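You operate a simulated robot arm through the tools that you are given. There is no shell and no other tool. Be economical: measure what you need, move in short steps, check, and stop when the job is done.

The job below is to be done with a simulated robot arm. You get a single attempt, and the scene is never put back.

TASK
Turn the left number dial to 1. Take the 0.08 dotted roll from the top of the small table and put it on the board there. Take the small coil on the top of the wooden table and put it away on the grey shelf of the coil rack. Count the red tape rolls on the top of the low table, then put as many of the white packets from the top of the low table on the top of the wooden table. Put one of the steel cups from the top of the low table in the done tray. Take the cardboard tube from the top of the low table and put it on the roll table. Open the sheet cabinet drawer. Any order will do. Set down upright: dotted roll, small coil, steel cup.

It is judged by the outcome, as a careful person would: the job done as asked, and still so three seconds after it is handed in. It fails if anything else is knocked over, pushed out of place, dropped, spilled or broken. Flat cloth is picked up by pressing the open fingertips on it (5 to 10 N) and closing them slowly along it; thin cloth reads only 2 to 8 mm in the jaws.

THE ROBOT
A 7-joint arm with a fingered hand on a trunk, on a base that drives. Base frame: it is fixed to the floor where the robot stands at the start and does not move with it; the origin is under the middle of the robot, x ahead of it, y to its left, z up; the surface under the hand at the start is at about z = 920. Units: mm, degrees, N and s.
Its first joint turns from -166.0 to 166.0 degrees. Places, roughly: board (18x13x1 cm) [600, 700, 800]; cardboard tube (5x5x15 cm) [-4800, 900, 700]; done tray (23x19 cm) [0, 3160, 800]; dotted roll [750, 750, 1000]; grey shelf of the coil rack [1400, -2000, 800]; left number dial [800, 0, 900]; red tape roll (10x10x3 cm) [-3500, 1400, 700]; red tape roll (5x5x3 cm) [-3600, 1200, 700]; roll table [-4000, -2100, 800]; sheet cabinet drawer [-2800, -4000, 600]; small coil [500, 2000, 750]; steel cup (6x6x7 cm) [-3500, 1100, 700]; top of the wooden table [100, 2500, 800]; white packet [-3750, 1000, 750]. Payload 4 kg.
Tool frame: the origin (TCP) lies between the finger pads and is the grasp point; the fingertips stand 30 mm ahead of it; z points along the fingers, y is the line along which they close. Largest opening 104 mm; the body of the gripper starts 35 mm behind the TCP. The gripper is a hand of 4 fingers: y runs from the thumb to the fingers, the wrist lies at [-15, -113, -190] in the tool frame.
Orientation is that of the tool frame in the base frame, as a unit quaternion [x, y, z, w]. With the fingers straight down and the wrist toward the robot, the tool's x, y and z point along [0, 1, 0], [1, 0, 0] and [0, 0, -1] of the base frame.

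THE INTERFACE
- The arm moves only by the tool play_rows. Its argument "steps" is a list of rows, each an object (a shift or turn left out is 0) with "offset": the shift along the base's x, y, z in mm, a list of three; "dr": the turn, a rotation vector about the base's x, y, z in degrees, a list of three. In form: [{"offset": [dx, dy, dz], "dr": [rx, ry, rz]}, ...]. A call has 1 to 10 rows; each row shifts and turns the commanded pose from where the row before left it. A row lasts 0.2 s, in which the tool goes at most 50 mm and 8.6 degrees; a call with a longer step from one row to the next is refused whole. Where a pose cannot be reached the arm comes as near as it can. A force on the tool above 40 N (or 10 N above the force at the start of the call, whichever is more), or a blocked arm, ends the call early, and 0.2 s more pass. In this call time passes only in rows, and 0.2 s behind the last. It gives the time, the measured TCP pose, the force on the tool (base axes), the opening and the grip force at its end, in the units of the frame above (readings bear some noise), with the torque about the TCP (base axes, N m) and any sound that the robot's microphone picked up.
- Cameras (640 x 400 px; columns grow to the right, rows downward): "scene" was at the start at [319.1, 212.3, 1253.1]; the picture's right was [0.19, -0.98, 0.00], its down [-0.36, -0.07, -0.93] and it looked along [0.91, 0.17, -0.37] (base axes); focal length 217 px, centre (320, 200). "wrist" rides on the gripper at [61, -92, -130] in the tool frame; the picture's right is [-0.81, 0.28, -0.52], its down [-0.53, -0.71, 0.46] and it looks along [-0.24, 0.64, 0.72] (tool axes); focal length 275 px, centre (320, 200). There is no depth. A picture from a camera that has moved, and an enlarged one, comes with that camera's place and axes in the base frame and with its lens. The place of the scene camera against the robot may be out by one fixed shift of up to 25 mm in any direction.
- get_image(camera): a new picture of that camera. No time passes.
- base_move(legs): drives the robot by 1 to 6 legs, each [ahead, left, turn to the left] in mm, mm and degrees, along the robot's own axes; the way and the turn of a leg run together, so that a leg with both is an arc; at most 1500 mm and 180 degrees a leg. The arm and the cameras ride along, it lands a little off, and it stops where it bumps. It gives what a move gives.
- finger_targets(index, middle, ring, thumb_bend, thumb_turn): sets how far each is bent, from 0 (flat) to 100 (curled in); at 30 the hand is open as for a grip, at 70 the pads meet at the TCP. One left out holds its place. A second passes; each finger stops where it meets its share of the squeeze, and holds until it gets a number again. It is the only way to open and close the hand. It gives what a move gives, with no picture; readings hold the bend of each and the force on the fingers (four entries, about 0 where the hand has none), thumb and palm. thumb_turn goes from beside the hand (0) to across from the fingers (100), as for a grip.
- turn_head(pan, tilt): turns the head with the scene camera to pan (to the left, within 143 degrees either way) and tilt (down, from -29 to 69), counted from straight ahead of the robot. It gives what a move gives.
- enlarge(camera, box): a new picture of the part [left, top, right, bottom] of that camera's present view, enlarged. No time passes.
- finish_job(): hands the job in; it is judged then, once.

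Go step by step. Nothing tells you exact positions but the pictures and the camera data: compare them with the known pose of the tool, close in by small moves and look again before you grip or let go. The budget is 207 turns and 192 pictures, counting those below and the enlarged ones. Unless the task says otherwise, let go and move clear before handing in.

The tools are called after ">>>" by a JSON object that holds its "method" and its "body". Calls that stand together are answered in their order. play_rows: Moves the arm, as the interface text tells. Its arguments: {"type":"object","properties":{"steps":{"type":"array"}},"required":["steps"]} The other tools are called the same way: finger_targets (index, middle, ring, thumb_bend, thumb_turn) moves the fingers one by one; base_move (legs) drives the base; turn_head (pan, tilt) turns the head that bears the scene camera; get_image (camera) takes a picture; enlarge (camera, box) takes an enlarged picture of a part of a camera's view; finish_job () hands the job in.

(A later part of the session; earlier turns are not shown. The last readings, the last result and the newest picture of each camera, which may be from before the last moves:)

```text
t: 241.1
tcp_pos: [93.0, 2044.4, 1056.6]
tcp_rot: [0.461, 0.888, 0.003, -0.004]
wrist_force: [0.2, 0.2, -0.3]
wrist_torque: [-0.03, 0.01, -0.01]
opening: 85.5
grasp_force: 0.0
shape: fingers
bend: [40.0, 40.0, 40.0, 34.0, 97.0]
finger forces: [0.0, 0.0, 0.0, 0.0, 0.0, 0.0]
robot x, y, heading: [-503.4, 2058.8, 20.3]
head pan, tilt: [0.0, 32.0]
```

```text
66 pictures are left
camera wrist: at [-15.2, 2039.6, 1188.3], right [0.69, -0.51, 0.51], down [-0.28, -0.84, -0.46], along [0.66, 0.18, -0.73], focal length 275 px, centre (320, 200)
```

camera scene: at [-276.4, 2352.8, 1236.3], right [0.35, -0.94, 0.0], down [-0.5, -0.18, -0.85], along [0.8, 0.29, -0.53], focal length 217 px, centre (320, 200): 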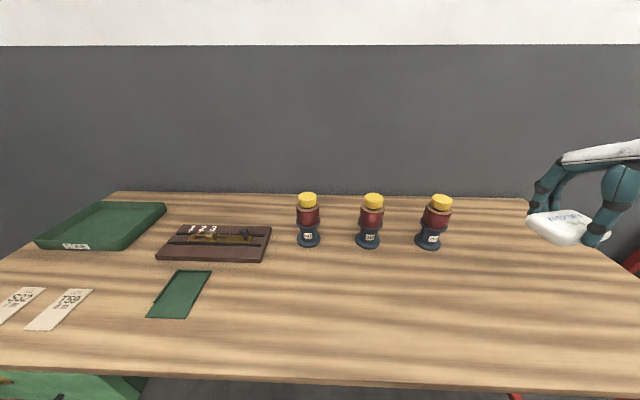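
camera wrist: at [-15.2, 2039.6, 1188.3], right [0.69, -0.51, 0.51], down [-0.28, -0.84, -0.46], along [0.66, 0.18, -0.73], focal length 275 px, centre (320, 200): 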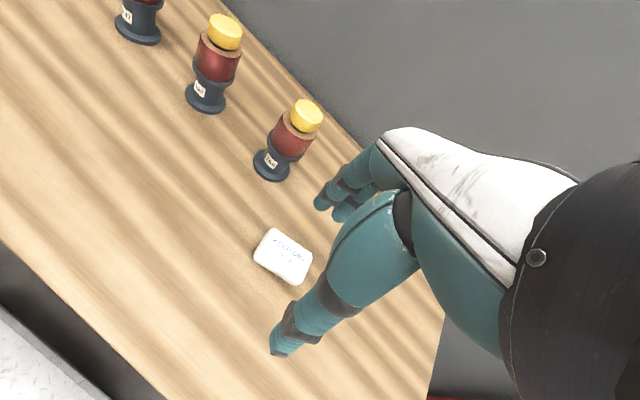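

The first packet is in place. I'll tuck the arm more and go back for the packet at about [-3478, 1166].

>>> {"method": "play_rows", "body": {"steps": [{"offset": [-38, -14, 20]}, {"offset": [-38, -14, 20]}, {"offset": [-30, -10, 20]}]}}

>>> {"method": "base_move", "body": {"legs": [[-660, 0, 0], [0, -1030, 0], [0, 0, 84], [0, 1341, 0], [0, 1341, 0]]}}

>>> {"method": "turn_head", "body": {"pan": 10, "tilt": 30}}

>>> {"method": "get_image", "body": {"camera": "scene"}}

```text
t: 241.9
tcp_pos: [-12.7, 2005.6, 1122.1]
tcp_rot: [0.461, 0.887, 0.004, -0.004]
wrist_force: [0.7, 0.1, 0.3]
wrist_torque: [-0.01, 0.03, 0.0]
opening: 85.2
grasp_force: 0.0
shape: fingers
bend: [40.0, 40.0, 40.0, 34.0, 97.0]
finger forces: [0.1, 0.2, 0.0, 0.0, 0.1, 0.0]
robot x, y, heading: [-500.6, 2055.5, 20.2]
head pan, tilt: [0.0, 32.0]
```

```text
t: 266.9
tcp_pos: [-3308.5, 726.9, 1121.1]
tcp_rot: [-0.229, 0.973, 0.001, -0.005]
wrist_force: [0.2, 0.1, 0.0]
wrist_torque: [-0.01, 0.0, 0.0]
opening: 85.5
grasp_force: 0.1
shape: fingers
bend: [40.0, 40.0, 40.0, 34.0, 97.0]
finger forces: [0.0, 0.0, 0.1, 0.0, 0.0, 0.0]
robot x, y, heading: [-3432.4, 248.4, 101.5]
head pan, tilt: [0.0, 32.0]
```

```text
t: 267.7
tcp_pos: [-3309.5, 727.6, 1121.2]
tcp_rot: [-0.23, 0.973, 0.0, -0.004]
wrist_force: [-0.1, -0.6, 0.6]
wrist_torque: [0.0, -0.01, 0.0]
opening: 85.3
grasp_force: 0.0
shape: fingers
bend: [40.0, 40.0, 40.0, 34.0, 97.0]
finger forces: [0.1, 0.0, 0.0, 0.1, 0.0, 0.0]
robot x, y, heading: [-3430.7, 249.7, 101.9]
head pan, tilt: [10.0, 30.0]
```

```text
65 pictures are left
camera scene: at [-3721.7, 521.2, 1239.4], right [0.93, 0.37, 0.0], down [0.18, -0.47, -0.87], along [-0.32, 0.81, -0.5], focal length 217 px, centre (320, 200)
```

scene: 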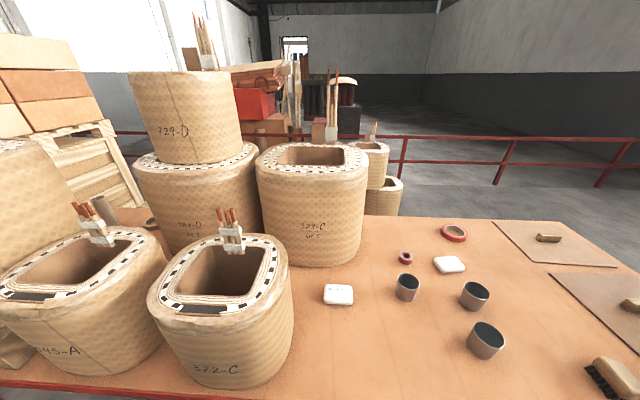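

The packet layout is the same as before. I also notice a tube-like object behind the coils on the left. I'll move over the second packet now.

>>> {"method": "play_rows", "body": {"steps": [{"offset": [-16, 36, -27], "dr": [0, 0, -1.4]}, {"offset": [-16, 36, -27], "dr": [0, 0, -1.4]}, {"offset": [-16, 36, -27], "dr": [0, 0, -1.4]}, {"offset": [-16, 36, -27], "dr": [0, 0, -1.4]}, {"offset": [-16, 36, -27], "dr": [0, 0, -1.4]}, {"offset": [-16, 36, -27], "dr": [0, 0, -1.4]}, {"offset": [-16, 36, -27], "dr": [0, 0, -1.4]}, {"offset": [-16, 36, -27], "dr": [0, 0, -1.4]}, {"offset": [-16, 36, -27], "dr": [0, 0, -1.4]}, {"offset": [-16, 36, -27], "dr": [0, 0, -1]}]}}

>>> {"method": "get_image", "body": {"camera": "wrist"}}

>>> {"method": "enlarge", "body": {"camera": "scene", "box": [60, 150, 200, 260]}}

```text
t: 269.9
tcp_pos: [-3465.1, 1096.3, 861.3]
tcp_rot: [-0.113, 0.994, 0.002, -0.003]
wrist_force: [-0.6, -0.2, 0.3]
wrist_torque: [-0.01, -0.01, -0.06]
opening: 85.2
grasp_force: 0.1
shape: fingers
bend: [40.0, 40.0, 40.0, 34.0, 97.0]
finger forces: [0.0, 0.0, 0.0, 0.0, 0.1, 0.1]
out of reach, approached as far as the arm can: row 2, 3
robot x, y, heading: [-3431.6, 249.8, 101.7]
head pan, tilt: [10.0, 30.0]
```

```text
64 pictures are left
camera wrist: at [-3502.6, 992.2, 991.6], right [0.73, 0.45, 0.51], down [0.68, -0.57, -0.46], along [0.09, 0.68, -0.72], focal length 275 px, centre (320, 200)
```

wrist: 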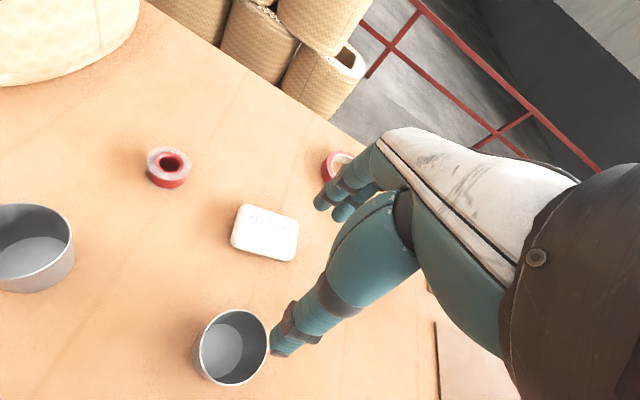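

```text
3.64 times, centred on (130, 205) of scene
camera zoom: at [-3721.7, 520.8, 1239.5], right [0.93, 0.37, 0.0], down [0.18, -0.46, -0.87], along [-0.32, 0.81, -0.5], focal length 789 px, centre (1011, 182)
```

zoom: 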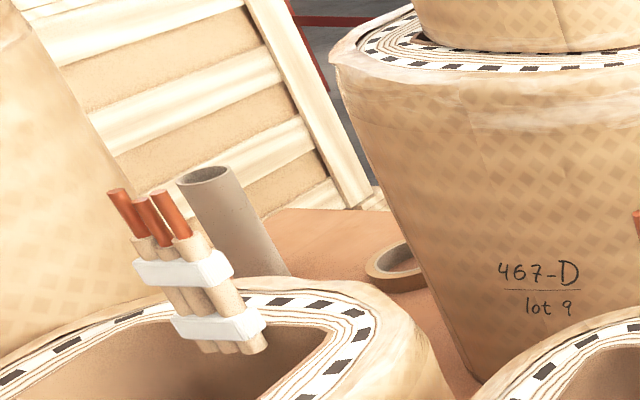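

The packet is at about [-3491, 1171] with its short axis at about 115°. I'll align and hover.

>>> {"method": "play_rows", "body": {"steps": [{"offset": [-13, 37, -20], "dr": [0, 0, 6]}, {"offset": [-13, 37, -20], "dr": [0, 0, 6]}, {"offset": [0, 0, -30]}]}}

>>> {"method": "get_image", "body": {"camera": "wrist"}}

```text
t: 270.7
tcp_pos: [-3494.5, 1168.8, 792.4]
tcp_rot: [-0.217, 0.976, 0.001, -0.003]
wrist_force: [-0.2, 0.0, 0.7]
wrist_torque: [0.0, 0.01, 0.02]
opening: 85.6
grasp_force: 0.1
shape: fingers
bend: [40.0, 40.0, 40.0, 34.0, 97.0]
finger forces: [0.0, 0.1, 0.0, 0.0, 0.1, 0.0]
robot x, y, heading: [-3429.2, 250.1, 101.7]
head pan, tilt: [10.0, 30.0]
```

```text
62 pictures are left
camera wrist: at [-3509.4, 1059.2, 922.7], right [0.62, 0.59, 0.51], down [0.78, -0.42, -0.46], along [-0.06, 0.69, -0.72], focal length 275 px, centre (320, 200)
```

wrist: 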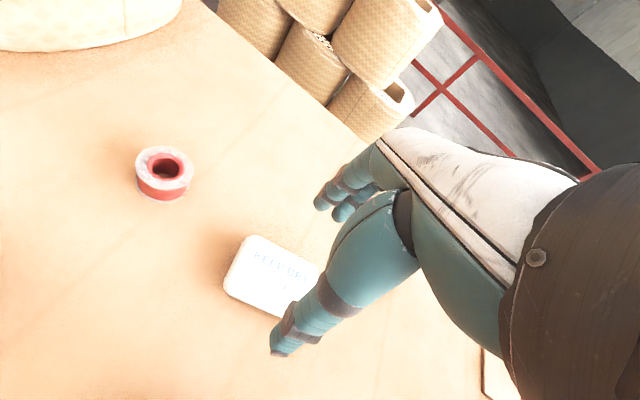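

This matches the earlier packet's alignment. I'll descend and grip.

>>> {"method": "play_rows", "body": {"steps": [{"offset": [2, 4, -40]}, {"offset": [0, 0, -30]}, {"offset": [0, 0, -9]}, {"offset": [0, 0, -8]}]}}

>>> {"method": "finger_targets", "body": {"index": 62, "middle": 62, "ring": 62, "thumb_bend": 62}}

>>> {"method": "play_rows", "body": {"steps": [{"offset": [0, 0, 15]}, {"offset": [0, 0, 30]}, {"offset": [0, 0, 40]}]}}

>>> {"method": "get_image", "body": {"camera": "wrist"}}

```text
t: 271.7
tcp_pos: [-3487.6, 1176.0, 702.1]
tcp_rot: [-0.216, 0.976, 0.001, -0.005]
wrist_force: [-0.3, -0.2, -1.0]
wrist_torque: [0.0, 0.0, 0.0]
opening: 85.6
grasp_force: 0.4
shape: fingers
bend: [40.0, 40.0, 40.0, 34.0, 97.0]
finger forces: [0.3, 0.0, 0.0, 0.0, 0.0, 0.1]
robot x, y, heading: [-3432.3, 249.2, 101.7]
head pan, tilt: [10.0, 30.0]
```

```text
t: 272.7
tcp_pos: [-3488.5, 1176.2, 702.0]
tcp_rot: [-0.216, 0.976, 0.0, -0.004]
wrist_force: [-0.3, -0.2, 0.1]
wrist_torque: [0.01, -0.02, -0.02]
opening: 56.0
grasp_force: 14.3
shape: fingers
bend: [54.0, 57.0, 57.0, 45.0, 95.0]
finger forces: [5.7, 4.8, 3.5, 0.0, 14.1, 0.1]
robot x, y, heading: [-3433.4, 249.5, 101.6]
head pan, tilt: [10.0, 30.0]
```

```text
t: 273.5
tcp_pos: [-3487.4, 1174.2, 788.3]
tcp_rot: [-0.217, 0.976, 0.0, -0.005]
wrist_force: [0.7, -0.7, -1.4]
wrist_torque: [0.0, -0.02, -0.03]
opening: 55.8
grasp_force: 13.5
shape: fingers
bend: [54.0, 57.0, 57.0, 45.0, 95.0]
finger forces: [5.8, 4.7, 3.5, 0.0, 14.1, 0.1]
robot x, y, heading: [-3435.8, 246.3, 101.5]
head pan, tilt: [10.0, 30.0]
```

```text
61 pictures are left
camera wrist: at [-3502.5, 1064.4, 917.7], right [0.62, 0.59, 0.51], down [0.78, -0.42, -0.46], along [-0.06, 0.69, -0.73], focal length 275 px, centre (320, 200)
```

wrist: 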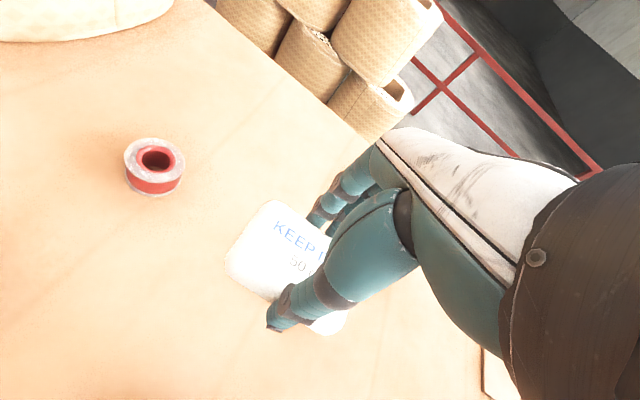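

The second packet is held. I'll carry it to the wooden table the same way.

>>> {"method": "play_rows", "body": {"steps": [{"offset": [0, 0, 48]}, {"offset": [0, 0, 48]}, {"offset": [0, -10, 48]}, {"offset": [8, -38, 30]}, {"offset": [8, -38, 30]}, {"offset": [8, -40, 25]}, {"offset": [8, -40, 25]}, {"offset": [8, -40, 25]}, {"offset": [8, -42, 20]}, {"offset": [8, -42, 20]}]}}

>>> {"method": "play_rows", "body": {"steps": [{"offset": [9, -42, 0]}, {"offset": [9, -42, 0]}, {"offset": [9, -42, 0]}]}}

>>> {"method": "base_move", "body": {"legs": [[0, -1340, 0], [0, -1340, 0], [0, 0, -82], [0, 1030, 0], [640, 0, 0]]}}

>>> {"method": "turn_head", "body": {"pan": 0, "tilt": 32}}

>>> {"method": "get_image", "body": {"camera": "wrist"}}

```text
t: 275.7
tcp_pos: [-3434.1, 884.5, 1107.5]
tcp_rot: [-0.217, 0.976, 0.0, -0.004]
wrist_force: [0.3, 0.6, -0.6]
wrist_torque: [-0.01, -0.02, -0.04]
opening: 55.6
grasp_force: 13.6
shape: fingers
bend: [54.0, 57.0, 58.0, 46.0, 95.0]
finger forces: [5.6, 4.7, 3.4, 0.1, 13.8, 0.0]
robot x, y, heading: [-3427.7, 249.9, 101.6]
head pan, tilt: [10.0, 30.0]
```

```text
t: 276.5
tcp_pos: [-3403.0, 767.0, 1121.9]
tcp_rot: [-0.216, 0.976, 0.0, -0.004]
wrist_force: [-0.2, -0.3, -0.4]
wrist_torque: [0.02, 0.0, -0.01]
opening: 55.8
grasp_force: 13.9
shape: fingers
bend: [54.0, 57.0, 58.0, 46.0, 95.0]
finger forces: [5.5, 4.7, 3.4, 0.0, 13.8, 0.0]
out of reach, approached as far as the arm can: row 3
robot x, y, heading: [-3435.9, 244.4, 101.8]
head pan, tilt: [10.0, 30.0]
```

```text
t: 286.5
tcp_pos: [-1495.4, 1138.2, 1122.8]
tcp_rot: [-0.16, 0.987, 0.001, -0.004]
wrist_force: [-0.4, 0.6, -0.1]
wrist_torque: [0.03, -0.03, -0.01]
opening: 55.9
grasp_force: 13.5
shape: fingers
bend: [54.0, 57.0, 58.0, 46.0, 95.0]
finger forces: [5.5, 4.7, 3.4, 0.1, 13.7, 0.1]
robot x, y, heading: [-1581.6, 627.1, 95.3]
head pan, tilt: [10.0, 30.0]
stopped in leg 2: the robot was blocked; the commanded pose is now the measured one
```

```text
t: 287.2
tcp_pos: [-1494.8, 1138.3, 1122.7]
tcp_rot: [-0.16, 0.987, 0.0, -0.004]
wrist_force: [0.6, 0.0, -0.8]
wrist_torque: [0.03, -0.02, 0.03]
opening: 55.8
grasp_force: 13.8
shape: fingers
bend: [54.0, 57.0, 58.0, 46.0, 95.0]
finger forces: [5.6, 4.7, 3.4, 0.0, 13.7, 0.1]
robot x, y, heading: [-1586.1, 626.6, 95.1]
head pan, tilt: [0.0, 32.0]
```

```text
60 pictures are left
camera wrist: at [-1522.0, 1031.3, 1253.2], right [0.69, 0.52, 0.51], down [0.73, -0.51, -0.46], along [0.02, 0.69, -0.73], focal length 275 px, centre (320, 200)
```

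wrist: 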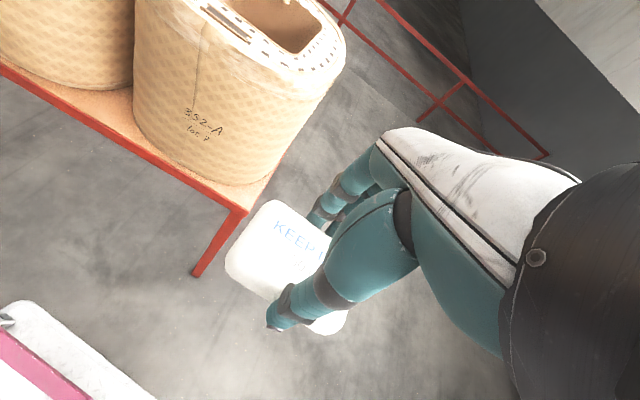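

Something blocked the base, most likely the rear basket against the small red coil table. I'll look back to check.

>>> {"method": "turn_head", "body": {"pan": -142, "tilt": 28}}

>>> {"method": "get_image", "body": {"camera": "scene"}}

```text
t: 289.4
tcp_pos: [-1494.9, 1137.4, 1122.3]
tcp_rot: [-0.161, 0.987, 0.0, -0.004]
wrist_force: [-0.5, 0.6, -1.4]
wrist_torque: [0.02, 0.02, 0.01]
opening: 55.6
grasp_force: 13.8
shape: fingers
bend: [54.0, 57.0, 58.0, 46.0, 95.0]
finger forces: [5.6, 4.7, 3.4, 0.0, 13.8, 0.0]
robot x, y, heading: [-1582.0, 625.2, 95.3]
head pan, tilt: [-142.0, 28.0]
```

```text
59 pictures are left
camera scene: at [-1753.5, 775.5, 1242.6], right [-0.73, -0.68, 0.0], down [-0.32, 0.34, -0.88], along [0.6, -0.64, -0.47], focal length 217 px, centre (320, 200)
```

scene: 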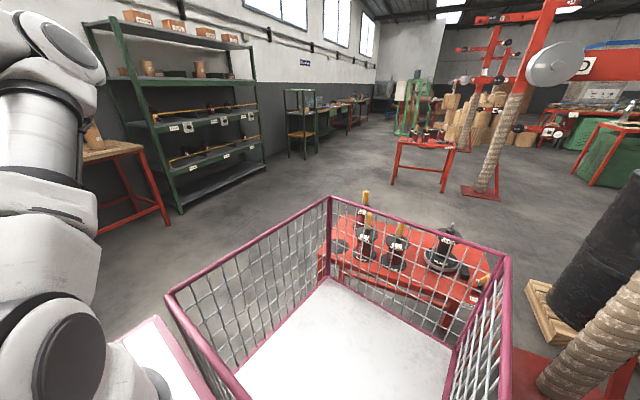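

The basket touched that table but the spools there all still stand. I'll move forward a bit first and continue.

>>> {"method": "base_move", "body": {"legs": [[130, 0, 0], [0, -780, 0], [0, 0, -75], [0, 1030, 0], [650, 0, 0]]}}

>>> {"method": "turn_head", "body": {"pan": 0, "tilt": 32}}

>>> {"method": "get_image", "body": {"camera": "wrist"}}

```text
t: 306.0
tcp_pos: [-18.1, 2065.8, 1122.1]
tcp_rot: [0.47, 0.883, 0.003, -0.003]
wrist_force: [0.1, 0.3, -0.3]
wrist_torque: [0.0, -0.01, 0.0]
opening: 55.3
grasp_force: 13.4
shape: fingers
bend: [54.0, 57.0, 58.0, 46.0, 95.0]
finger forces: [5.4, 4.6, 3.3, 0.1, 13.3, 0.0]
robot x, y, heading: [-536.1, 2016.2, 20.8]
head pan, tilt: [-142.0, 28.0]
```

```text
t: 308.2
tcp_pos: [-19.4, 2066.5, 1122.4]
tcp_rot: [0.47, 0.883, 0.003, -0.003]
wrist_force: [0.6, -0.2, 0.3]
wrist_torque: [0.01, -0.03, 0.02]
opening: 55.6
grasp_force: 12.9
shape: fingers
bend: [54.0, 57.0, 58.0, 46.0, 95.0]
finger forces: [5.4, 4.6, 3.2, 0.0, 13.3, 0.1]
robot x, y, heading: [-535.8, 2013.0, 20.3]
head pan, tilt: [0.0, 32.0]
```

```text
58 pictures are left
camera wrist: at [-127.6, 2064.4, 1253.2], right [0.68, -0.52, 0.51], down [-0.3, -0.84, -0.46], along [0.67, 0.16, -0.73], focal length 275 px, centre (320, 200)
```

wrist: 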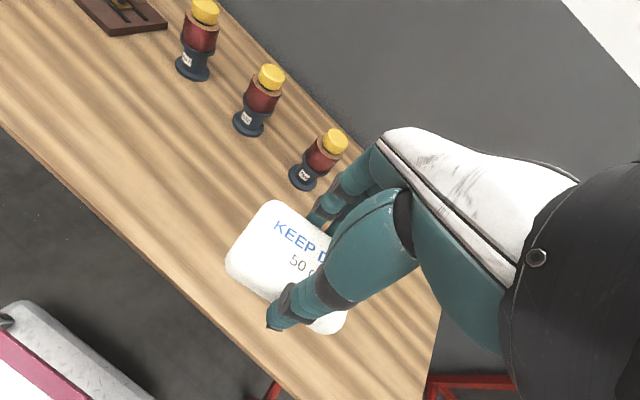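

>>> {"method": "play_rows", "body": {"steps": [{"offset": [21, -17, -33]}, {"offset": [21, -17, -33]}, {"offset": [21, -17, -33]}, {"offset": [21, -17, -33]}, {"offset": [21, -17, -33]}, {"offset": [21, -17, -33]}, {"offset": [21, -17, -33]}, {"offset": [21, -17, -30]}]}}

>>> {"method": "play_rows", "body": {"steps": [{"offset": [0, 0, -8]}, {"offset": [0, 0, -6]}, {"offset": [0, 0, -5]}]}}

>>> {"method": "get_image", "body": {"camera": "wrist"}}

```text
t: 310.0
tcp_pos: [164.4, 1924.5, 885.8]
tcp_rot: [0.471, 0.882, 0.003, -0.003]
wrist_force: [-0.2, 0.2, 0.2]
wrist_torque: [-0.03, 0.0, 0.0]
opening: 55.3
grasp_force: 13.5
shape: fingers
bend: [54.0, 57.0, 58.0, 46.0, 95.0]
finger forces: [5.4, 4.5, 3.3, 0.0, 13.1, 0.0]
out of reach, approached as far as the arm can: row 1, 2, 3
robot x, y, heading: [-536.6, 2014.9, 20.3]
head pan, tilt: [0.0, 32.0]
```

```text
t: 310.8
tcp_pos: [167.4, 1925.0, 865.0]
tcp_rot: [0.47, 0.883, 0.003, -0.003]
wrist_force: [-0.4, 0.0, 0.2]
wrist_torque: [0.0, 0.0, 0.0]
opening: 55.1
grasp_force: 12.8
shape: fingers
bend: [54.0, 57.0, 58.0, 46.0, 95.0]
finger forces: [5.4, 4.5, 3.2, 0.0, 13.0, 0.1]
robot x, y, heading: [-538.8, 2011.6, 20.4]
head pan, tilt: [0.0, 32.0]
```

```text
57 pictures are left
camera wrist: at [58.4, 1922.0, 996.4], right [0.68, -0.52, 0.51], down [-0.3, -0.84, -0.46], along [0.67, 0.16, -0.73], focal length 275 px, centre (320, 200)
```

wrist: 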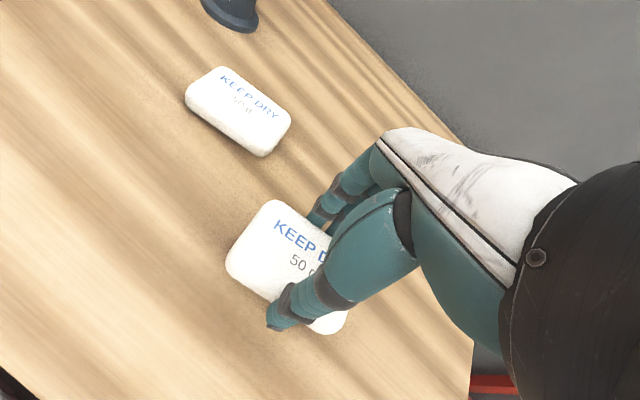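

>>> {"method": "play_rows", "body": {"steps": [{"offset": [0, 0, -10]}, {"offset": [0, 0, -6]}, {"offset": [0, 0, -5]}, {"offset": [0, 0, -3]}]}}

>>> {"method": "finger_targets", "body": {"index": 40, "middle": 40, "ring": 40, "thumb_bend": 34}}

>>> {"method": "play_rows", "body": {"steps": [{"offset": [0, 0, 20]}, {"offset": [0, 0, 45]}, {"offset": [0, 0, 48]}, {"offset": [0, 0, 48]}, {"offset": [-10, -4, 45]}, {"offset": [-35, 10, 25]}, {"offset": [-40, 10, 20]}, {"offset": [-40, 10, 15]}, {"offset": [-40, 10, 0]}]}}

>>> {"method": "get_image", "body": {"camera": "wrist"}}

```text
t: 311.8
tcp_pos: [167.8, 1925.9, 841.5]
tcp_rot: [0.47, 0.883, 0.004, -0.004]
wrist_force: [-1.0, -1.1, 12.3]
wrist_torque: [-0.03, -0.04, -0.01]
opening: 55.4
grasp_force: 13.9
shape: fingers
bend: [55.0, 57.0, 58.0, 46.0, 95.0]
finger forces: [5.4, 4.5, 3.2, 0.0, 15.1, 0.0]
robot x, y, heading: [-533.5, 2015.3, 20.6]
head pan, tilt: [0.0, 32.0]
```

```text
t: 312.8
tcp_pos: [168.1, 1925.1, 841.2]
tcp_rot: [0.47, 0.883, 0.002, -0.003]
wrist_force: [1.0, -0.3, 0.0]
wrist_torque: [-0.03, -0.01, 0.0]
opening: 85.2
grasp_force: 0.0
shape: fingers
bend: [40.0, 40.0, 40.0, 34.0, 97.0]
finger forces: [0.1, 0.1, 0.0, 0.0, 0.1, 0.1]
robot x, y, heading: [-536.4, 2015.2, 20.1]
head pan, tilt: [0.0, 32.0]
```

```text
t: 314.8
tcp_pos: [-0.2, 1965.0, 1109.8]
tcp_rot: [0.471, 0.882, 0.001, -0.004]
wrist_force: [0.4, -0.6, -0.3]
wrist_torque: [0.0, 0.01, 0.0]
opening: 85.0
grasp_force: 0.2
shape: fingers
bend: [40.0, 40.0, 40.0, 34.0, 97.0]
finger forces: [0.0, 0.0, 0.1, 0.0, 0.0, 0.0]
robot x, y, heading: [-537.6, 2014.9, 20.7]
head pan, tilt: [0.0, 32.0]
```

```text
56 pictures are left
camera wrist: at [-108.2, 1962.6, 1240.0], right [0.68, -0.52, 0.51], down [-0.3, -0.84, -0.46], along [0.67, 0.16, -0.73], focal length 275 px, centre (320, 200)
```

wrist: 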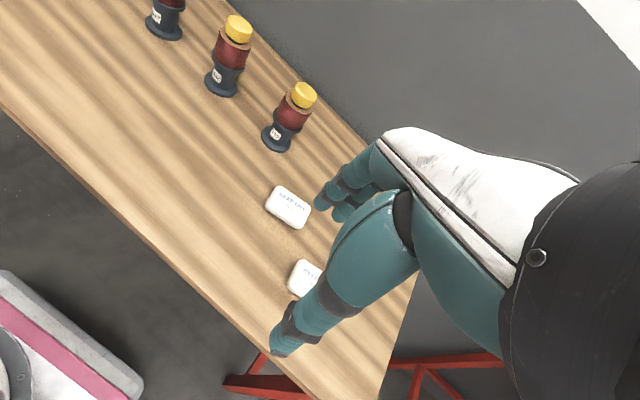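

Both packets are on the wooden table. Next is a steel cup: I'll go back to the low table for the one nearest the edge.

>>> {"method": "base_move", "body": {"legs": [[-660, 0, 0], [0, -980, 0], [0, 0, 83], [0, 1341, 0], [0, 1341, 0]]}}

>>> {"method": "turn_head", "body": {"pan": 0, "tilt": 32}}

>>> {"method": "get_image", "body": {"camera": "scene"}}

```text
t: 339.2
tcp_pos: [-3326.0, 857.1, 1109.2]
tcp_rot: [-0.208, 0.978, 0.0, -0.005]
wrist_force: [0.0, 0.0, -1.4]
wrist_torque: [-0.01, -0.01, 0.01]
opening: 85.4
grasp_force: 0.1
shape: fingers
bend: [40.0, 40.0, 40.0, 34.0, 97.0]
finger forces: [0.1, 0.0, 0.1, 0.0, 0.1, 0.0]
robot x, y, heading: [-3464.8, 335.0, 100.9]
head pan, tilt: [0.0, 32.0]
```

```text
t: 339.9
tcp_pos: [-3324.8, 857.0, 1108.5]
tcp_rot: [-0.209, 0.978, 0.0, -0.005]
wrist_force: [0.1, 0.0, 0.4]
wrist_torque: [0.0, 0.02, 0.01]
opening: 85.6
grasp_force: 0.1
shape: fingers
bend: [40.0, 40.0, 40.0, 34.0, 97.0]
finger forces: [0.0, 0.0, 0.1, 0.0, 0.1, 0.0]
robot x, y, heading: [-3466.7, 337.9, 100.9]
head pan, tilt: [0.0, 32.0]
```

```text
55 pictures are left
camera scene: at [-3735.8, 618.1, 1236.3], right [0.98, 0.19, 0.0], down [0.1, -0.52, -0.85], along [-0.16, 0.83, -0.53], focal length 217 px, centre (320, 200)
```

scene: 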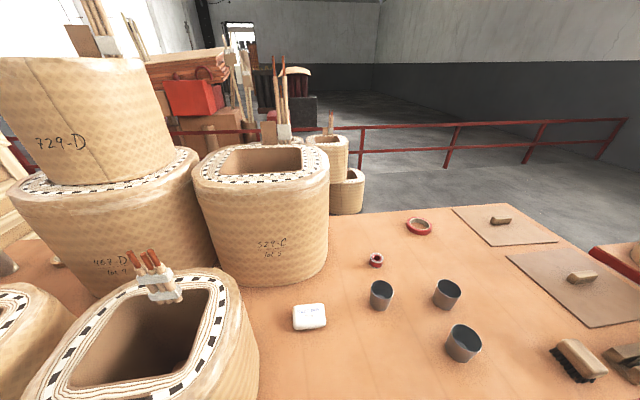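

>>> {"method": "play_rows", "body": {"steps": [{"offset": [-18, 1, -42]}, {"offset": [-18, 1, -42]}, {"offset": [-18, 1, -42]}, {"offset": [-18, 1, -42]}, {"offset": [-18, 1, -42]}, {"offset": [-18, 1, -42]}]}}

>>> {"method": "get_image", "body": {"camera": "wrist"}}

```text
t: 341.2
tcp_pos: [-3354.2, 981.3, 954.1]
tcp_rot: [-0.21, 0.978, 0.0, -0.005]
wrist_force: [0.1, -0.2, -0.5]
wrist_torque: [-0.01, 0.01, 0.04]
opening: 85.5
grasp_force: 0.0
shape: fingers
bend: [40.0, 40.0, 40.0, 34.0, 97.0]
finger forces: [0.1, 0.0, 0.0, 0.1, 0.0, 0.0]
out of reach, approached as far as the arm can: row 1, 2, 3, 4, 5, 6
robot x, y, heading: [-3466.1, 332.4, 100.4]
head pan, tilt: [0.0, 32.0]
```

```text
54 pictures are left
camera wrist: at [-3370.0, 871.9, 1084.3], right [0.63, 0.58, 0.51], down [0.77, -0.43, -0.46], along [-0.05, 0.69, -0.73], focal length 275 px, centre (320, 200)
```

wrist: 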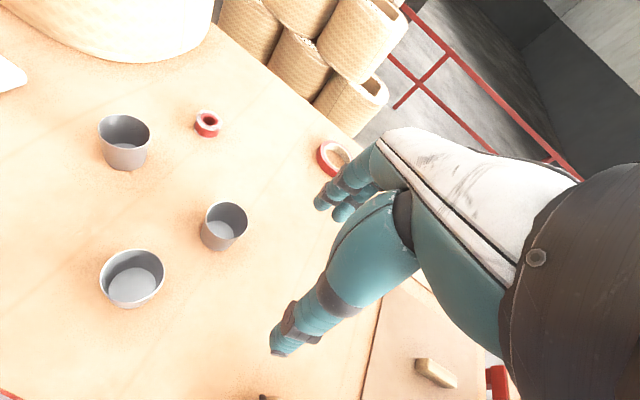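

The arm is too folded this close. I'll back the base 180 mm, then hover over the near cup at about [-3440, 916].

>>> {"method": "base_move", "body": {"legs": [[-190, 0, 0]]}}

>>> {"method": "play_rows", "body": {"steps": [{"offset": [-25, 13, -35]}, {"offset": [-25, 13, -35]}, {"offset": [-25, 13, -35]}, {"offset": [-25, 13, -20]}]}}

>>> {"method": "get_image", "body": {"camera": "wrist"}}

```text
t: 342.8
tcp_pos: [-3318.0, 793.4, 953.7]
tcp_rot: [-0.21, 0.978, -0.001, -0.005]
wrist_force: [0.7, 0.4, -0.1]
wrist_torque: [0.01, -0.02, -0.02]
opening: 85.3
grasp_force: 0.0
shape: fingers
bend: [40.0, 40.0, 40.0, 34.0, 97.0]
finger forces: [0.0, 0.0, 0.0, 0.0, 0.0, 0.0]
robot x, y, heading: [-3431.6, 152.2, 100.7]
head pan, tilt: [0.0, 32.0]
```

```text
t: 343.8
tcp_pos: [-3413.7, 850.5, 828.7]
tcp_rot: [-0.209, 0.978, -0.001, -0.005]
wrist_force: [0.0, 0.1, 1.2]
wrist_torque: [0.02, -0.01, -0.01]
opening: 85.7
grasp_force: 0.0
shape: fingers
bend: [40.0, 40.0, 40.0, 34.0, 97.0]
finger forces: [0.1, 0.1, 0.0, 0.1, 0.0, 0.0]
out of reach, approached as far as the arm can: row 1
robot x, y, heading: [-3428.9, 148.5, 100.8]
head pan, tilt: [0.0, 32.0]
```

```text
53 pictures are left
camera wrist: at [-3430.7, 741.0, 960.0], right [0.63, 0.59, 0.51], down [0.77, -0.43, -0.46], along [-0.05, 0.69, -0.73], focal length 275 px, centre (320, 200)
```

wrist: 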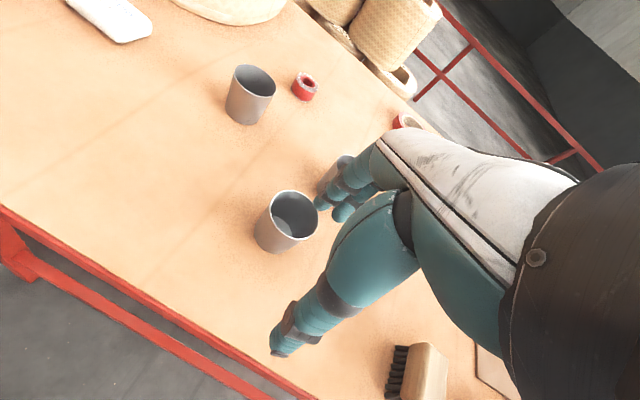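

>>> {"method": "finger_targets", "body": {"index": 34, "middle": 34, "ring": 34, "thumb_bend": 32}}

>>> {"method": "play_rows", "body": {"steps": [{"offset": [-16, 33, -15]}, {"offset": [-16, 32, -15]}]}}

>>> {"method": "get_image", "body": {"camera": "wrist"}}

```text
t: 344.8
tcp_pos: [-3416.2, 850.8, 829.7]
tcp_rot: [-0.211, 0.978, -0.002, -0.005]
wrist_force: [0.5, 0.6, 0.1]
wrist_torque: [0.0, -0.02, 0.02]
opening: 95.3
grasp_force: 0.0
shape: fingers
bend: [34.0, 34.0, 34.0, 32.0, 97.0]
finger forces: [0.0, 0.0, 0.0, 0.1, 0.0, 0.0]
robot x, y, heading: [-3432.1, 149.3, 100.9]
head pan, tilt: [0.0, 32.0]
```

```text
t: 345.4
tcp_pos: [-3446.2, 916.9, 798.1]
tcp_rot: [-0.209, 0.978, -0.001, -0.005]
wrist_force: [-0.3, 1.4, -0.2]
wrist_torque: [0.04, 0.0, 0.01]
opening: 95.6
grasp_force: 0.1
shape: fingers
bend: [34.0, 34.0, 34.0, 32.0, 97.0]
finger forces: [0.0, 0.1, 0.0, 0.0, 0.1, 0.0]
robot x, y, heading: [-3427.4, 148.5, 100.8]
head pan, tilt: [0.0, 32.0]
```

```text
52 pictures are left
camera wrist: at [-3462.3, 807.9, 929.4], right [0.63, 0.58, 0.51], down [0.77, -0.43, -0.46], along [-0.05, 0.69, -0.73], focal length 275 px, centre (320, 200)
```

wrist: 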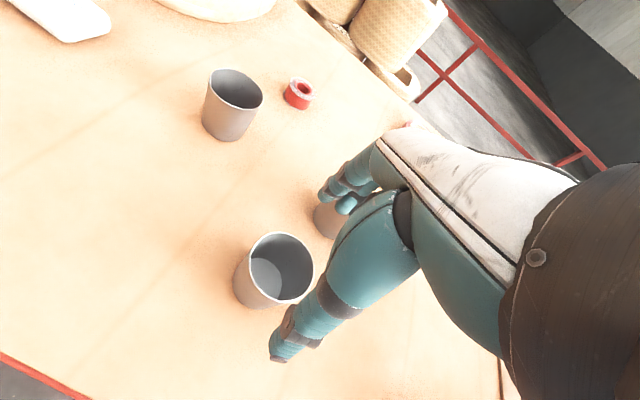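

The cup is centred under the hand. I'll descend around it.

>>> {"method": "play_rows", "body": {"steps": [{"offset": [-1, 0, -35]}, {"offset": [0, 0, -25]}, {"offset": [0, 0, -18]}, {"offset": [0, 0, -14]}]}}

>>> {"method": "finger_targets", "body": {"index": 54, "middle": 54, "ring": 54, "thumb_bend": 54}}

>>> {"method": "get_image", "body": {"camera": "wrist"}}

```text
t: 346.4
tcp_pos: [-3451.6, 915.5, 708.7]
tcp_rot: [-0.211, 0.978, 0.0, -0.006]
wrist_force: [-1.1, -0.3, 0.5]
wrist_torque: [0.01, 0.01, 0.04]
opening: 95.9
grasp_force: 0.6
shape: fingers
bend: [34.0, 34.0, 34.0, 32.0, 97.0]
finger forces: [0.7, 0.0, 0.0, 0.0, 0.0, 0.0]
robot x, y, heading: [-3429.4, 152.4, 100.7]
head pan, tilt: [0.0, 32.0]
```

```text
t: 347.4
tcp_pos: [-3449.5, 915.5, 708.8]
tcp_rot: [-0.21, 0.978, -0.001, -0.005]
wrist_force: [0.6, 0.1, 0.2]
wrist_torque: [0.01, 0.02, 0.03]
opening: 49.1
grasp_force: 4.3
shape: fingers
bend: [52.0, 52.0, 54.0, 52.0, 97.0]
finger forces: [2.4, 1.8, 0.0, 0.1, 4.3, 0.0]
robot x, y, heading: [-3426.2, 150.5, 100.7]
head pan, tilt: [0.0, 32.0]
```

```text
51 pictures are left
camera wrist: at [-3465.5, 806.1, 839.8], right [0.63, 0.59, 0.51], down [0.77, -0.43, -0.46], along [-0.05, 0.69, -0.73], focal length 275 px, centre (320, 200)
```

wrist: 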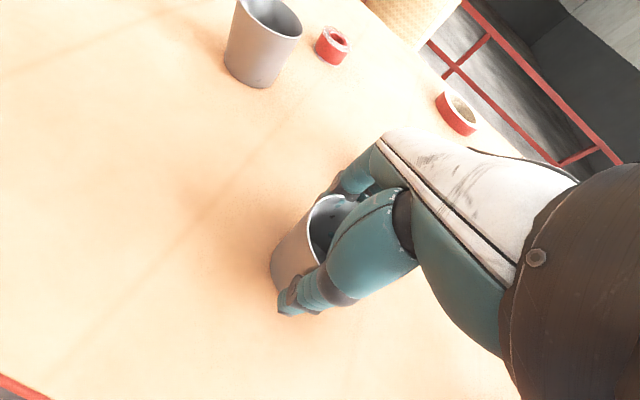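

>>> {"method": "finger_targets", "body": {"index": 62, "middle": 62, "ring": 58, "thumb_bend": 62}}

>>> {"method": "play_rows", "body": {"steps": [{"offset": [0, 0, 10]}, {"offset": [0, 0, 25]}, {"offset": [0, 0, 40]}]}}

>>> {"method": "get_image", "body": {"camera": "wrist"}}

```text
t: 348.4
tcp_pos: [-3450.0, 915.6, 708.0]
tcp_rot: [-0.211, 0.978, -0.001, -0.005]
wrist_force: [-0.1, 1.8, 3.4]
wrist_torque: [0.17, -0.01, 0.06]
opening: 45.4
grasp_force: 13.2
shape: fingers
bend: [54.0, 55.0, 57.0, 54.0, 96.0]
finger forces: [6.5, 6.7, 0.0, 0.0, 13.0, 0.0]
robot x, y, heading: [-3429.6, 147.7, 100.8]
head pan, tilt: [0.0, 32.0]
```

```text
t: 349.2
tcp_pos: [-3451.1, 916.2, 786.3]
tcp_rot: [-0.209, 0.978, 0.0, -0.005]
wrist_force: [0.2, -0.5, -0.3]
wrist_torque: [0.01, 0.0, 0.01]
opening: 45.1
grasp_force: 11.7
shape: fingers
bend: [54.0, 56.0, 57.0, 54.0, 96.0]
finger forces: [6.0, 6.1, 0.1, 0.0, 12.5, 0.1]
robot x, y, heading: [-3429.2, 154.2, 100.7]
head pan, tilt: [0.0, 32.0]
```

```text
50 pictures are left
camera wrist: at [-3466.5, 806.9, 916.8], right [0.63, 0.59, 0.51], down [0.77, -0.43, -0.46], along [-0.05, 0.69, -0.73], focal length 275 px, centre (320, 200)
```

wrist: 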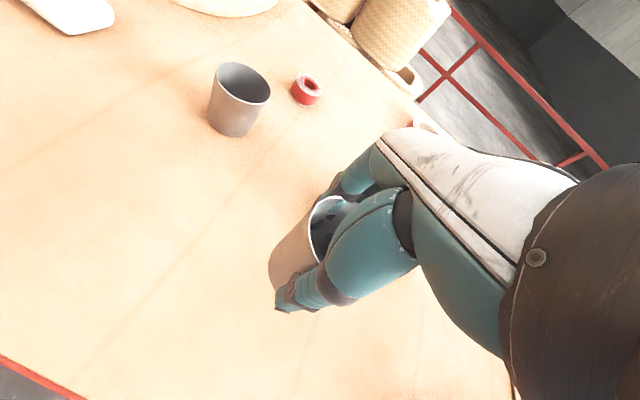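

The cup is held upright. I'll tuck the arm and drive to the far end of the wooden table where the DONE tray is.

>>> {"method": "play_rows", "body": {"steps": [{"offset": [0, 0, 48]}, {"offset": [0, 0, 48]}, {"offset": [0, 0, 48]}, {"offset": [5, -20, 45]}, {"offset": [8, -38, 30]}, {"offset": [8, -38, 30]}, {"offset": [8, -38, 30]}, {"offset": [8, -38, 30]}, {"offset": [8, -38, 20]}]}}

>>> {"method": "base_move", "body": {"legs": [[200, 0, 0], [0, -1340, 0], [0, -1340, 0]]}}

```text
t: 351.2
tcp_pos: [-3411.0, 704.6, 1110.9]
tcp_rot: [-0.215, 0.977, -0.001, -0.004]
wrist_force: [3.3, 0.2, -0.1]
wrist_torque: [0.03, 0.19, -0.02]
opening: 44.4
grasp_force: 11.8
shape: fingers
bend: [55.0, 56.0, 57.0, 54.0, 96.0]
finger forces: [5.5, 5.7, 0.0, 0.0, 11.7, 0.0]
robot x, y, heading: [-3429.6, 150.4, 100.8]
head pan, tilt: [0.0, 32.0]
```

```text
t: 353.0
tcp_pos: [-3446.3, 900.4, 1109.6]
tcp_rot: [-0.212, 0.977, -0.001, -0.005]
wrist_force: [-0.6, -1.0, -0.2]
wrist_torque: [0.03, 0.01, 0.0]
opening: 44.5
grasp_force: 11.5
shape: fingers
bend: [55.0, 56.0, 57.0, 54.0, 96.0]
finger forces: [5.6, 5.7, 0.0, 0.1, 11.7, 0.1]
robot x, y, heading: [-3469.7, 340.5, 101.1]
head pan, tilt: [0.0, 32.0]
stopped in leg 1: the robot was blocked; the commanded pose is now the measured one
```

That was the table edge. I'll back off slightly and continue along.

>>> {"method": "base_move", "body": {"legs": [[-30, 0, 0], [0, -1330, 0], [0, -1330, 0], [0, 0, -80], [0, 1050, 0], [0, 1000, 0]]}}

>>> {"method": "turn_head", "body": {"pan": -5, "tilt": 28}}

>>> {"method": "get_image", "body": {"camera": "scene"}}

```text
t: 375.1
tcp_pos: [-767.8, 1935.9, 1110.4]
tcp_rot: [0.431, 0.903, 0.003, -0.005]
wrist_force: [-0.3, -1.1, -1.1]
wrist_torque: [0.01, 0.02, 0.02]
opening: 44.3
grasp_force: 11.2
shape: fingers
bend: [55.0, 56.0, 57.0, 54.0, 96.0]
finger forces: [5.3, 5.5, 0.0, 0.1, 11.0, 0.0]
robot x, y, heading: [-1312.3, 1811.3, 25.6]
head pan, tilt: [0.0, 32.0]
stopped in leg 6: the robot was blocked; the commanded pose is now the measured one
```

```text
t: 375.8
tcp_pos: [-767.1, 1937.7, 1110.7]
tcp_rot: [0.431, 0.903, 0.002, -0.005]
wrist_force: [-0.4, -0.2, 0.0]
wrist_torque: [-0.05, -0.04, 0.01]
opening: 44.0
grasp_force: 10.5
shape: fingers
bend: [55.0, 56.0, 57.0, 54.0, 96.0]
finger forces: [5.4, 5.5, 0.0, 0.1, 10.8, 0.1]
robot x, y, heading: [-1308.9, 1816.3, 25.6]
head pan, tilt: [-5.0, 28.0]
```

```text
49 pictures are left
camera scene: at [-1107.5, 2126.4, 1242.6], right [0.35, -0.94, 0.0], down [-0.44, -0.17, -0.88], along [0.83, 0.31, -0.47], focal length 217 px, centre (320, 200)
```

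scene: 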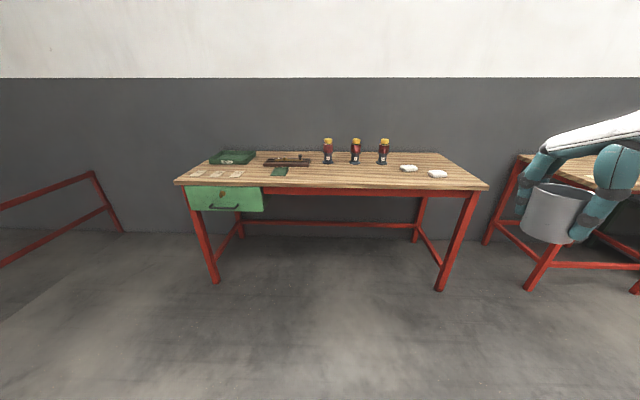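

The rear basket caught the end of the low table. I'll move forward first and then continue to the tray end.

>>> {"method": "base_move", "body": {"legs": [[350, 0, 0], [0, 0, -5.6], [0, 930, 0], [470, 0, 0]]}}

>>> {"method": "turn_head", "body": {"pan": -5, "tilt": 32}}

>>> {"method": "get_image", "body": {"camera": "scene"}}

```text
t: 385.3
tcp_pos: [-293.9, 3015.4, 1109.4]
tcp_rot: [0.489, 0.873, 0.002, -0.005]
wrist_force: [-0.2, -0.2, -0.9]
wrist_torque: [-0.01, -0.03, 0.02]
opening: 43.7
grasp_force: 10.8
shape: fingers
bend: [55.0, 56.0, 57.0, 54.0, 96.0]
finger forces: [5.3, 5.5, 0.1, 0.1, 10.9, 0.0]
robot x, y, heading: [-847.8, 2965.1, 18.0]
head pan, tilt: [-5.0, 28.0]
```

```text
t: 386.0
tcp_pos: [-294.5, 3014.5, 1110.3]
tcp_rot: [0.487, 0.873, 0.003, -0.004]
wrist_force: [-0.2, 0.1, -1.1]
wrist_torque: [0.03, 0.03, 0.01]
opening: 44.1
grasp_force: 10.3
shape: fingers
bend: [55.0, 56.0, 57.0, 54.0, 96.0]
finger forces: [5.5, 5.4, 0.0, 0.0, 10.8, 0.0]
robot x, y, heading: [-857.0, 2962.2, 18.5]
head pan, tilt: [-5.0, 32.0]
```

```text
48 pictures are left
camera scene: at [-609.3, 3244.9, 1236.3], right [0.23, -0.97, 0.0], down [-0.52, -0.12, -0.85], along [0.83, 0.19, -0.53], focal length 217 px, centre (320, 200)
```

scene: 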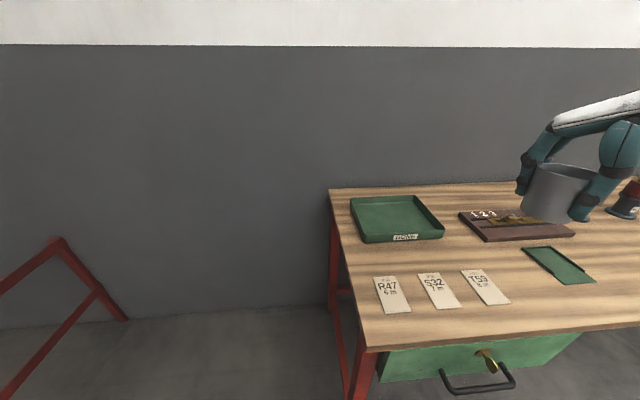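

The DONE tray is at about [10, 3133]. I'll extend the arm over it.

>>> {"method": "play_rows", "body": {"steps": [{"offset": [38, 15, -20]}, {"offset": [38, 15, -20]}, {"offset": [38, 15, -20]}, {"offset": [38, 15, -20]}, {"offset": [38, 15, -25]}, {"offset": [38, 15, -25]}, {"offset": [38, 15, -25]}, {"offset": [36, 15, -20]}]}}

>>> {"method": "get_image", "body": {"camera": "wrist"}}

>>> {"method": "get_image", "body": {"camera": "scene"}}

```text
t: 387.8
tcp_pos: [8.0, 3132.2, 938.4]
tcp_rot: [0.488, 0.873, 0.002, -0.005]
wrist_force: [0.4, -0.3, 0.5]
wrist_torque: [0.01, -0.01, -0.02]
opening: 43.8
grasp_force: 11.1
shape: fingers
bend: [55.0, 56.0, 57.0, 54.0, 96.0]
finger forces: [5.5, 5.6, 0.1, 0.1, 10.9, 0.0]
robot x, y, heading: [-850.4, 2963.4, 18.1]
head pan, tilt: [-5.0, 32.0]
```

```text
47 pictures are left
camera wrist: at [-100.0, 3134.8, 1068.4], right [0.66, -0.55, 0.51], down [-0.33, -0.82, -0.46], along [0.67, 0.14, -0.73], focal length 275 px, centre (320, 200)
```

wrist: 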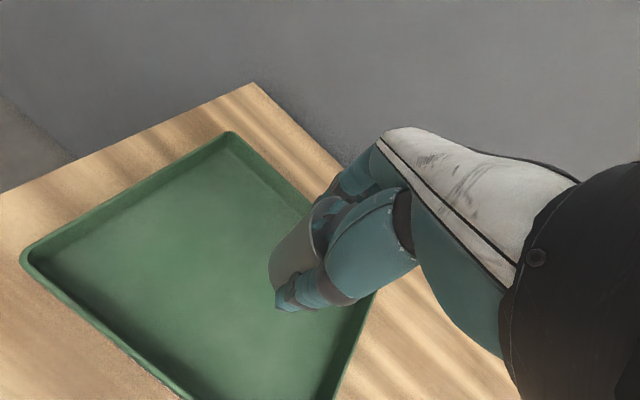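

```text
46 pictures are left
camera scene: at [-609.6, 3244.9, 1236.4], right [0.23, -0.97, 0.0], down [-0.52, -0.12, -0.85], along [0.83, 0.19, -0.53], focal length 217 px, centre (320, 200)
```

scene: 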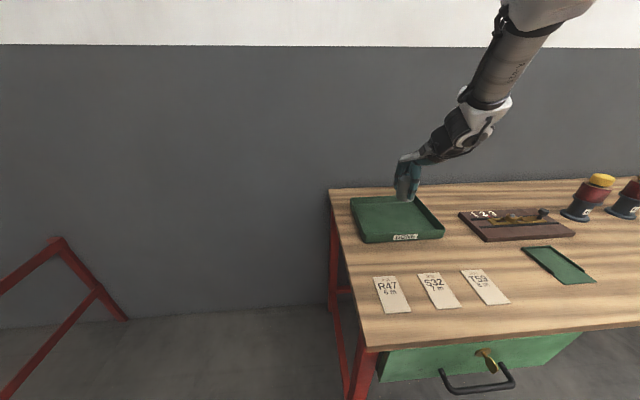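

The cup is inside the tray area, and I'll shift about 35 mm to its centre and lower.

>>> {"method": "play_rows", "body": {"steps": [{"offset": [-10, 15, -20]}, {"offset": [-8, 13, -20]}, {"offset": [0, 0, -20]}, {"offset": [0, 0, -12]}]}}

>>> {"method": "get_image", "body": {"camera": "wrist"}}

```text
t: 388.8
tcp_pos: [-11.7, 3162.6, 863.1]
tcp_rot: [0.488, 0.873, 0.002, -0.004]
wrist_force: [0.5, 0.3, -0.4]
wrist_torque: [-0.02, 0.0, 0.01]
opening: 43.9
grasp_force: 11.2
shape: fingers
bend: [55.0, 56.0, 57.0, 54.0, 96.0]
finger forces: [5.4, 5.7, 0.0, 0.1, 10.9, 0.0]
robot x, y, heading: [-849.3, 2964.0, 18.2]
head pan, tilt: [-5.0, 32.0]
```

```text
45 pictures are left
camera wrist: at [-119.5, 3164.7, 994.6], right [0.66, -0.55, 0.51], down [-0.33, -0.82, -0.46], along [0.67, 0.14, -0.73], focal length 275 px, centre (320, 200)
```

wrist: 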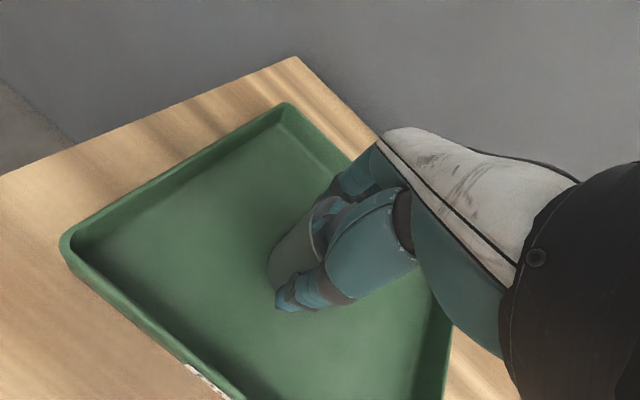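

>>> {"method": "play_rows", "body": {"steps": [{"offset": [0, 0, -6]}, {"offset": [0, 0, -5]}, {"offset": [0, 0, -4]}, {"offset": [0, 0, -3]}]}}

```text
t: 389.8
tcp_pos: [-10.0, 3162.1, 844.9]
tcp_rot: [0.487, 0.873, 0.003, -0.005]
wrist_force: [0.4, -0.9, 5.9]
wrist_torque: [0.04, -0.16, -0.01]
opening: 37.5
grasp_force: 9.7
shape: fingers
bend: [58.0, 56.0, 57.0, 56.0, 96.0]
finger forces: [4.2, 5.4, 0.0, 0.0, 8.8, 0.0]
robot x, y, heading: [-851.9, 2961.8, 18.1]
head pan, tilt: [-5.0, 32.0]
```

The cup has contact with the tray floor, so I'll release it.

>>> {"method": "finger_targets", "body": {"index": 46, "middle": 46, "ring": 46, "thumb_bend": 44}}

>>> {"method": "finger_targets", "body": {"index": 34, "middle": 34, "ring": 34, "thumb_bend": 30}}

>>> {"method": "play_rows", "body": {"steps": [{"offset": [0, 0, 15]}, {"offset": [0, 0, 30]}, {"offset": [0, 0, 40]}, {"offset": [0, 0, 45]}, {"offset": [-10, -4, 45]}, {"offset": [-38, -14, 25]}, {"offset": [-38, -14, 20]}, {"offset": [-38, -14, 15]}]}}

>>> {"method": "get_image", "body": {"camera": "scene"}}

```text
t: 390.8
tcp_pos: [-10.4, 3163.6, 843.5]
tcp_rot: [0.487, 0.873, 0.003, -0.005]
wrist_force: [-1.5, 0.1, 0.1]
wrist_torque: [-0.06, -0.03, -0.01]
opening: 64.8
grasp_force: 0.7
shape: fingers
bend: [46.0, 46.0, 46.0, 44.0, 97.0]
finger forces: [0.1, 0.0, 0.0, 0.0, 0.1, 0.0]
robot x, y, heading: [-849.8, 2964.9, 18.3]
head pan, tilt: [-5.0, 32.0]
```

```text
t: 391.8
tcp_pos: [-10.6, 3163.0, 845.4]
tcp_rot: [0.488, 0.873, 0.003, -0.005]
wrist_force: [-0.1, -0.2, 0.0]
wrist_torque: [-0.02, -0.02, -0.01]
opening: 97.8
grasp_force: 0.0
shape: fingers
bend: [34.0, 34.0, 34.0, 30.0, 97.0]
finger forces: [0.1, 0.0, 0.0, 0.0, 0.0, 0.0]
robot x, y, heading: [-849.2, 2963.8, 18.3]
head pan, tilt: [-5.0, 32.0]
```

```text
t: 393.6
tcp_pos: [-138.1, 3116.1, 1080.8]
tcp_rot: [0.487, 0.873, 0.002, -0.004]
wrist_force: [0.6, 0.6, 0.0]
wrist_torque: [-0.03, 0.02, 0.01]
opening: 98.1
grasp_force: 0.0
shape: fingers
bend: [34.0, 34.0, 34.0, 30.0, 97.0]
finger forces: [0.1, 0.0, 0.0, 0.0, 0.0, 0.0]
robot x, y, heading: [-851.2, 2964.1, 18.3]
head pan, tilt: [-5.0, 32.0]
```

```text
44 pictures are left
camera scene: at [-609.0, 3245.2, 1236.2], right [0.23, -0.97, 0.0], down [-0.52, -0.12, -0.85], along [0.83, 0.19, -0.53], focal length 217 px, centre (320, 200)
```

scene: 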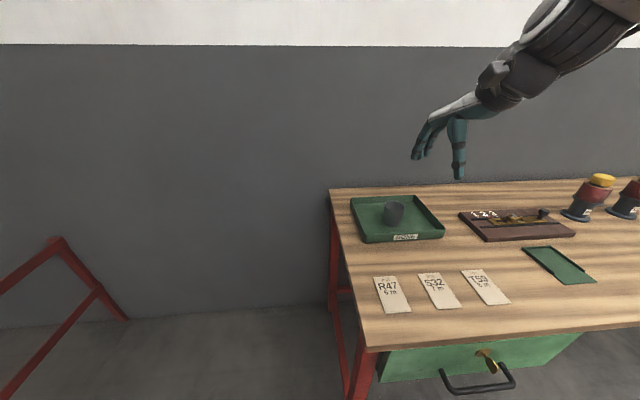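

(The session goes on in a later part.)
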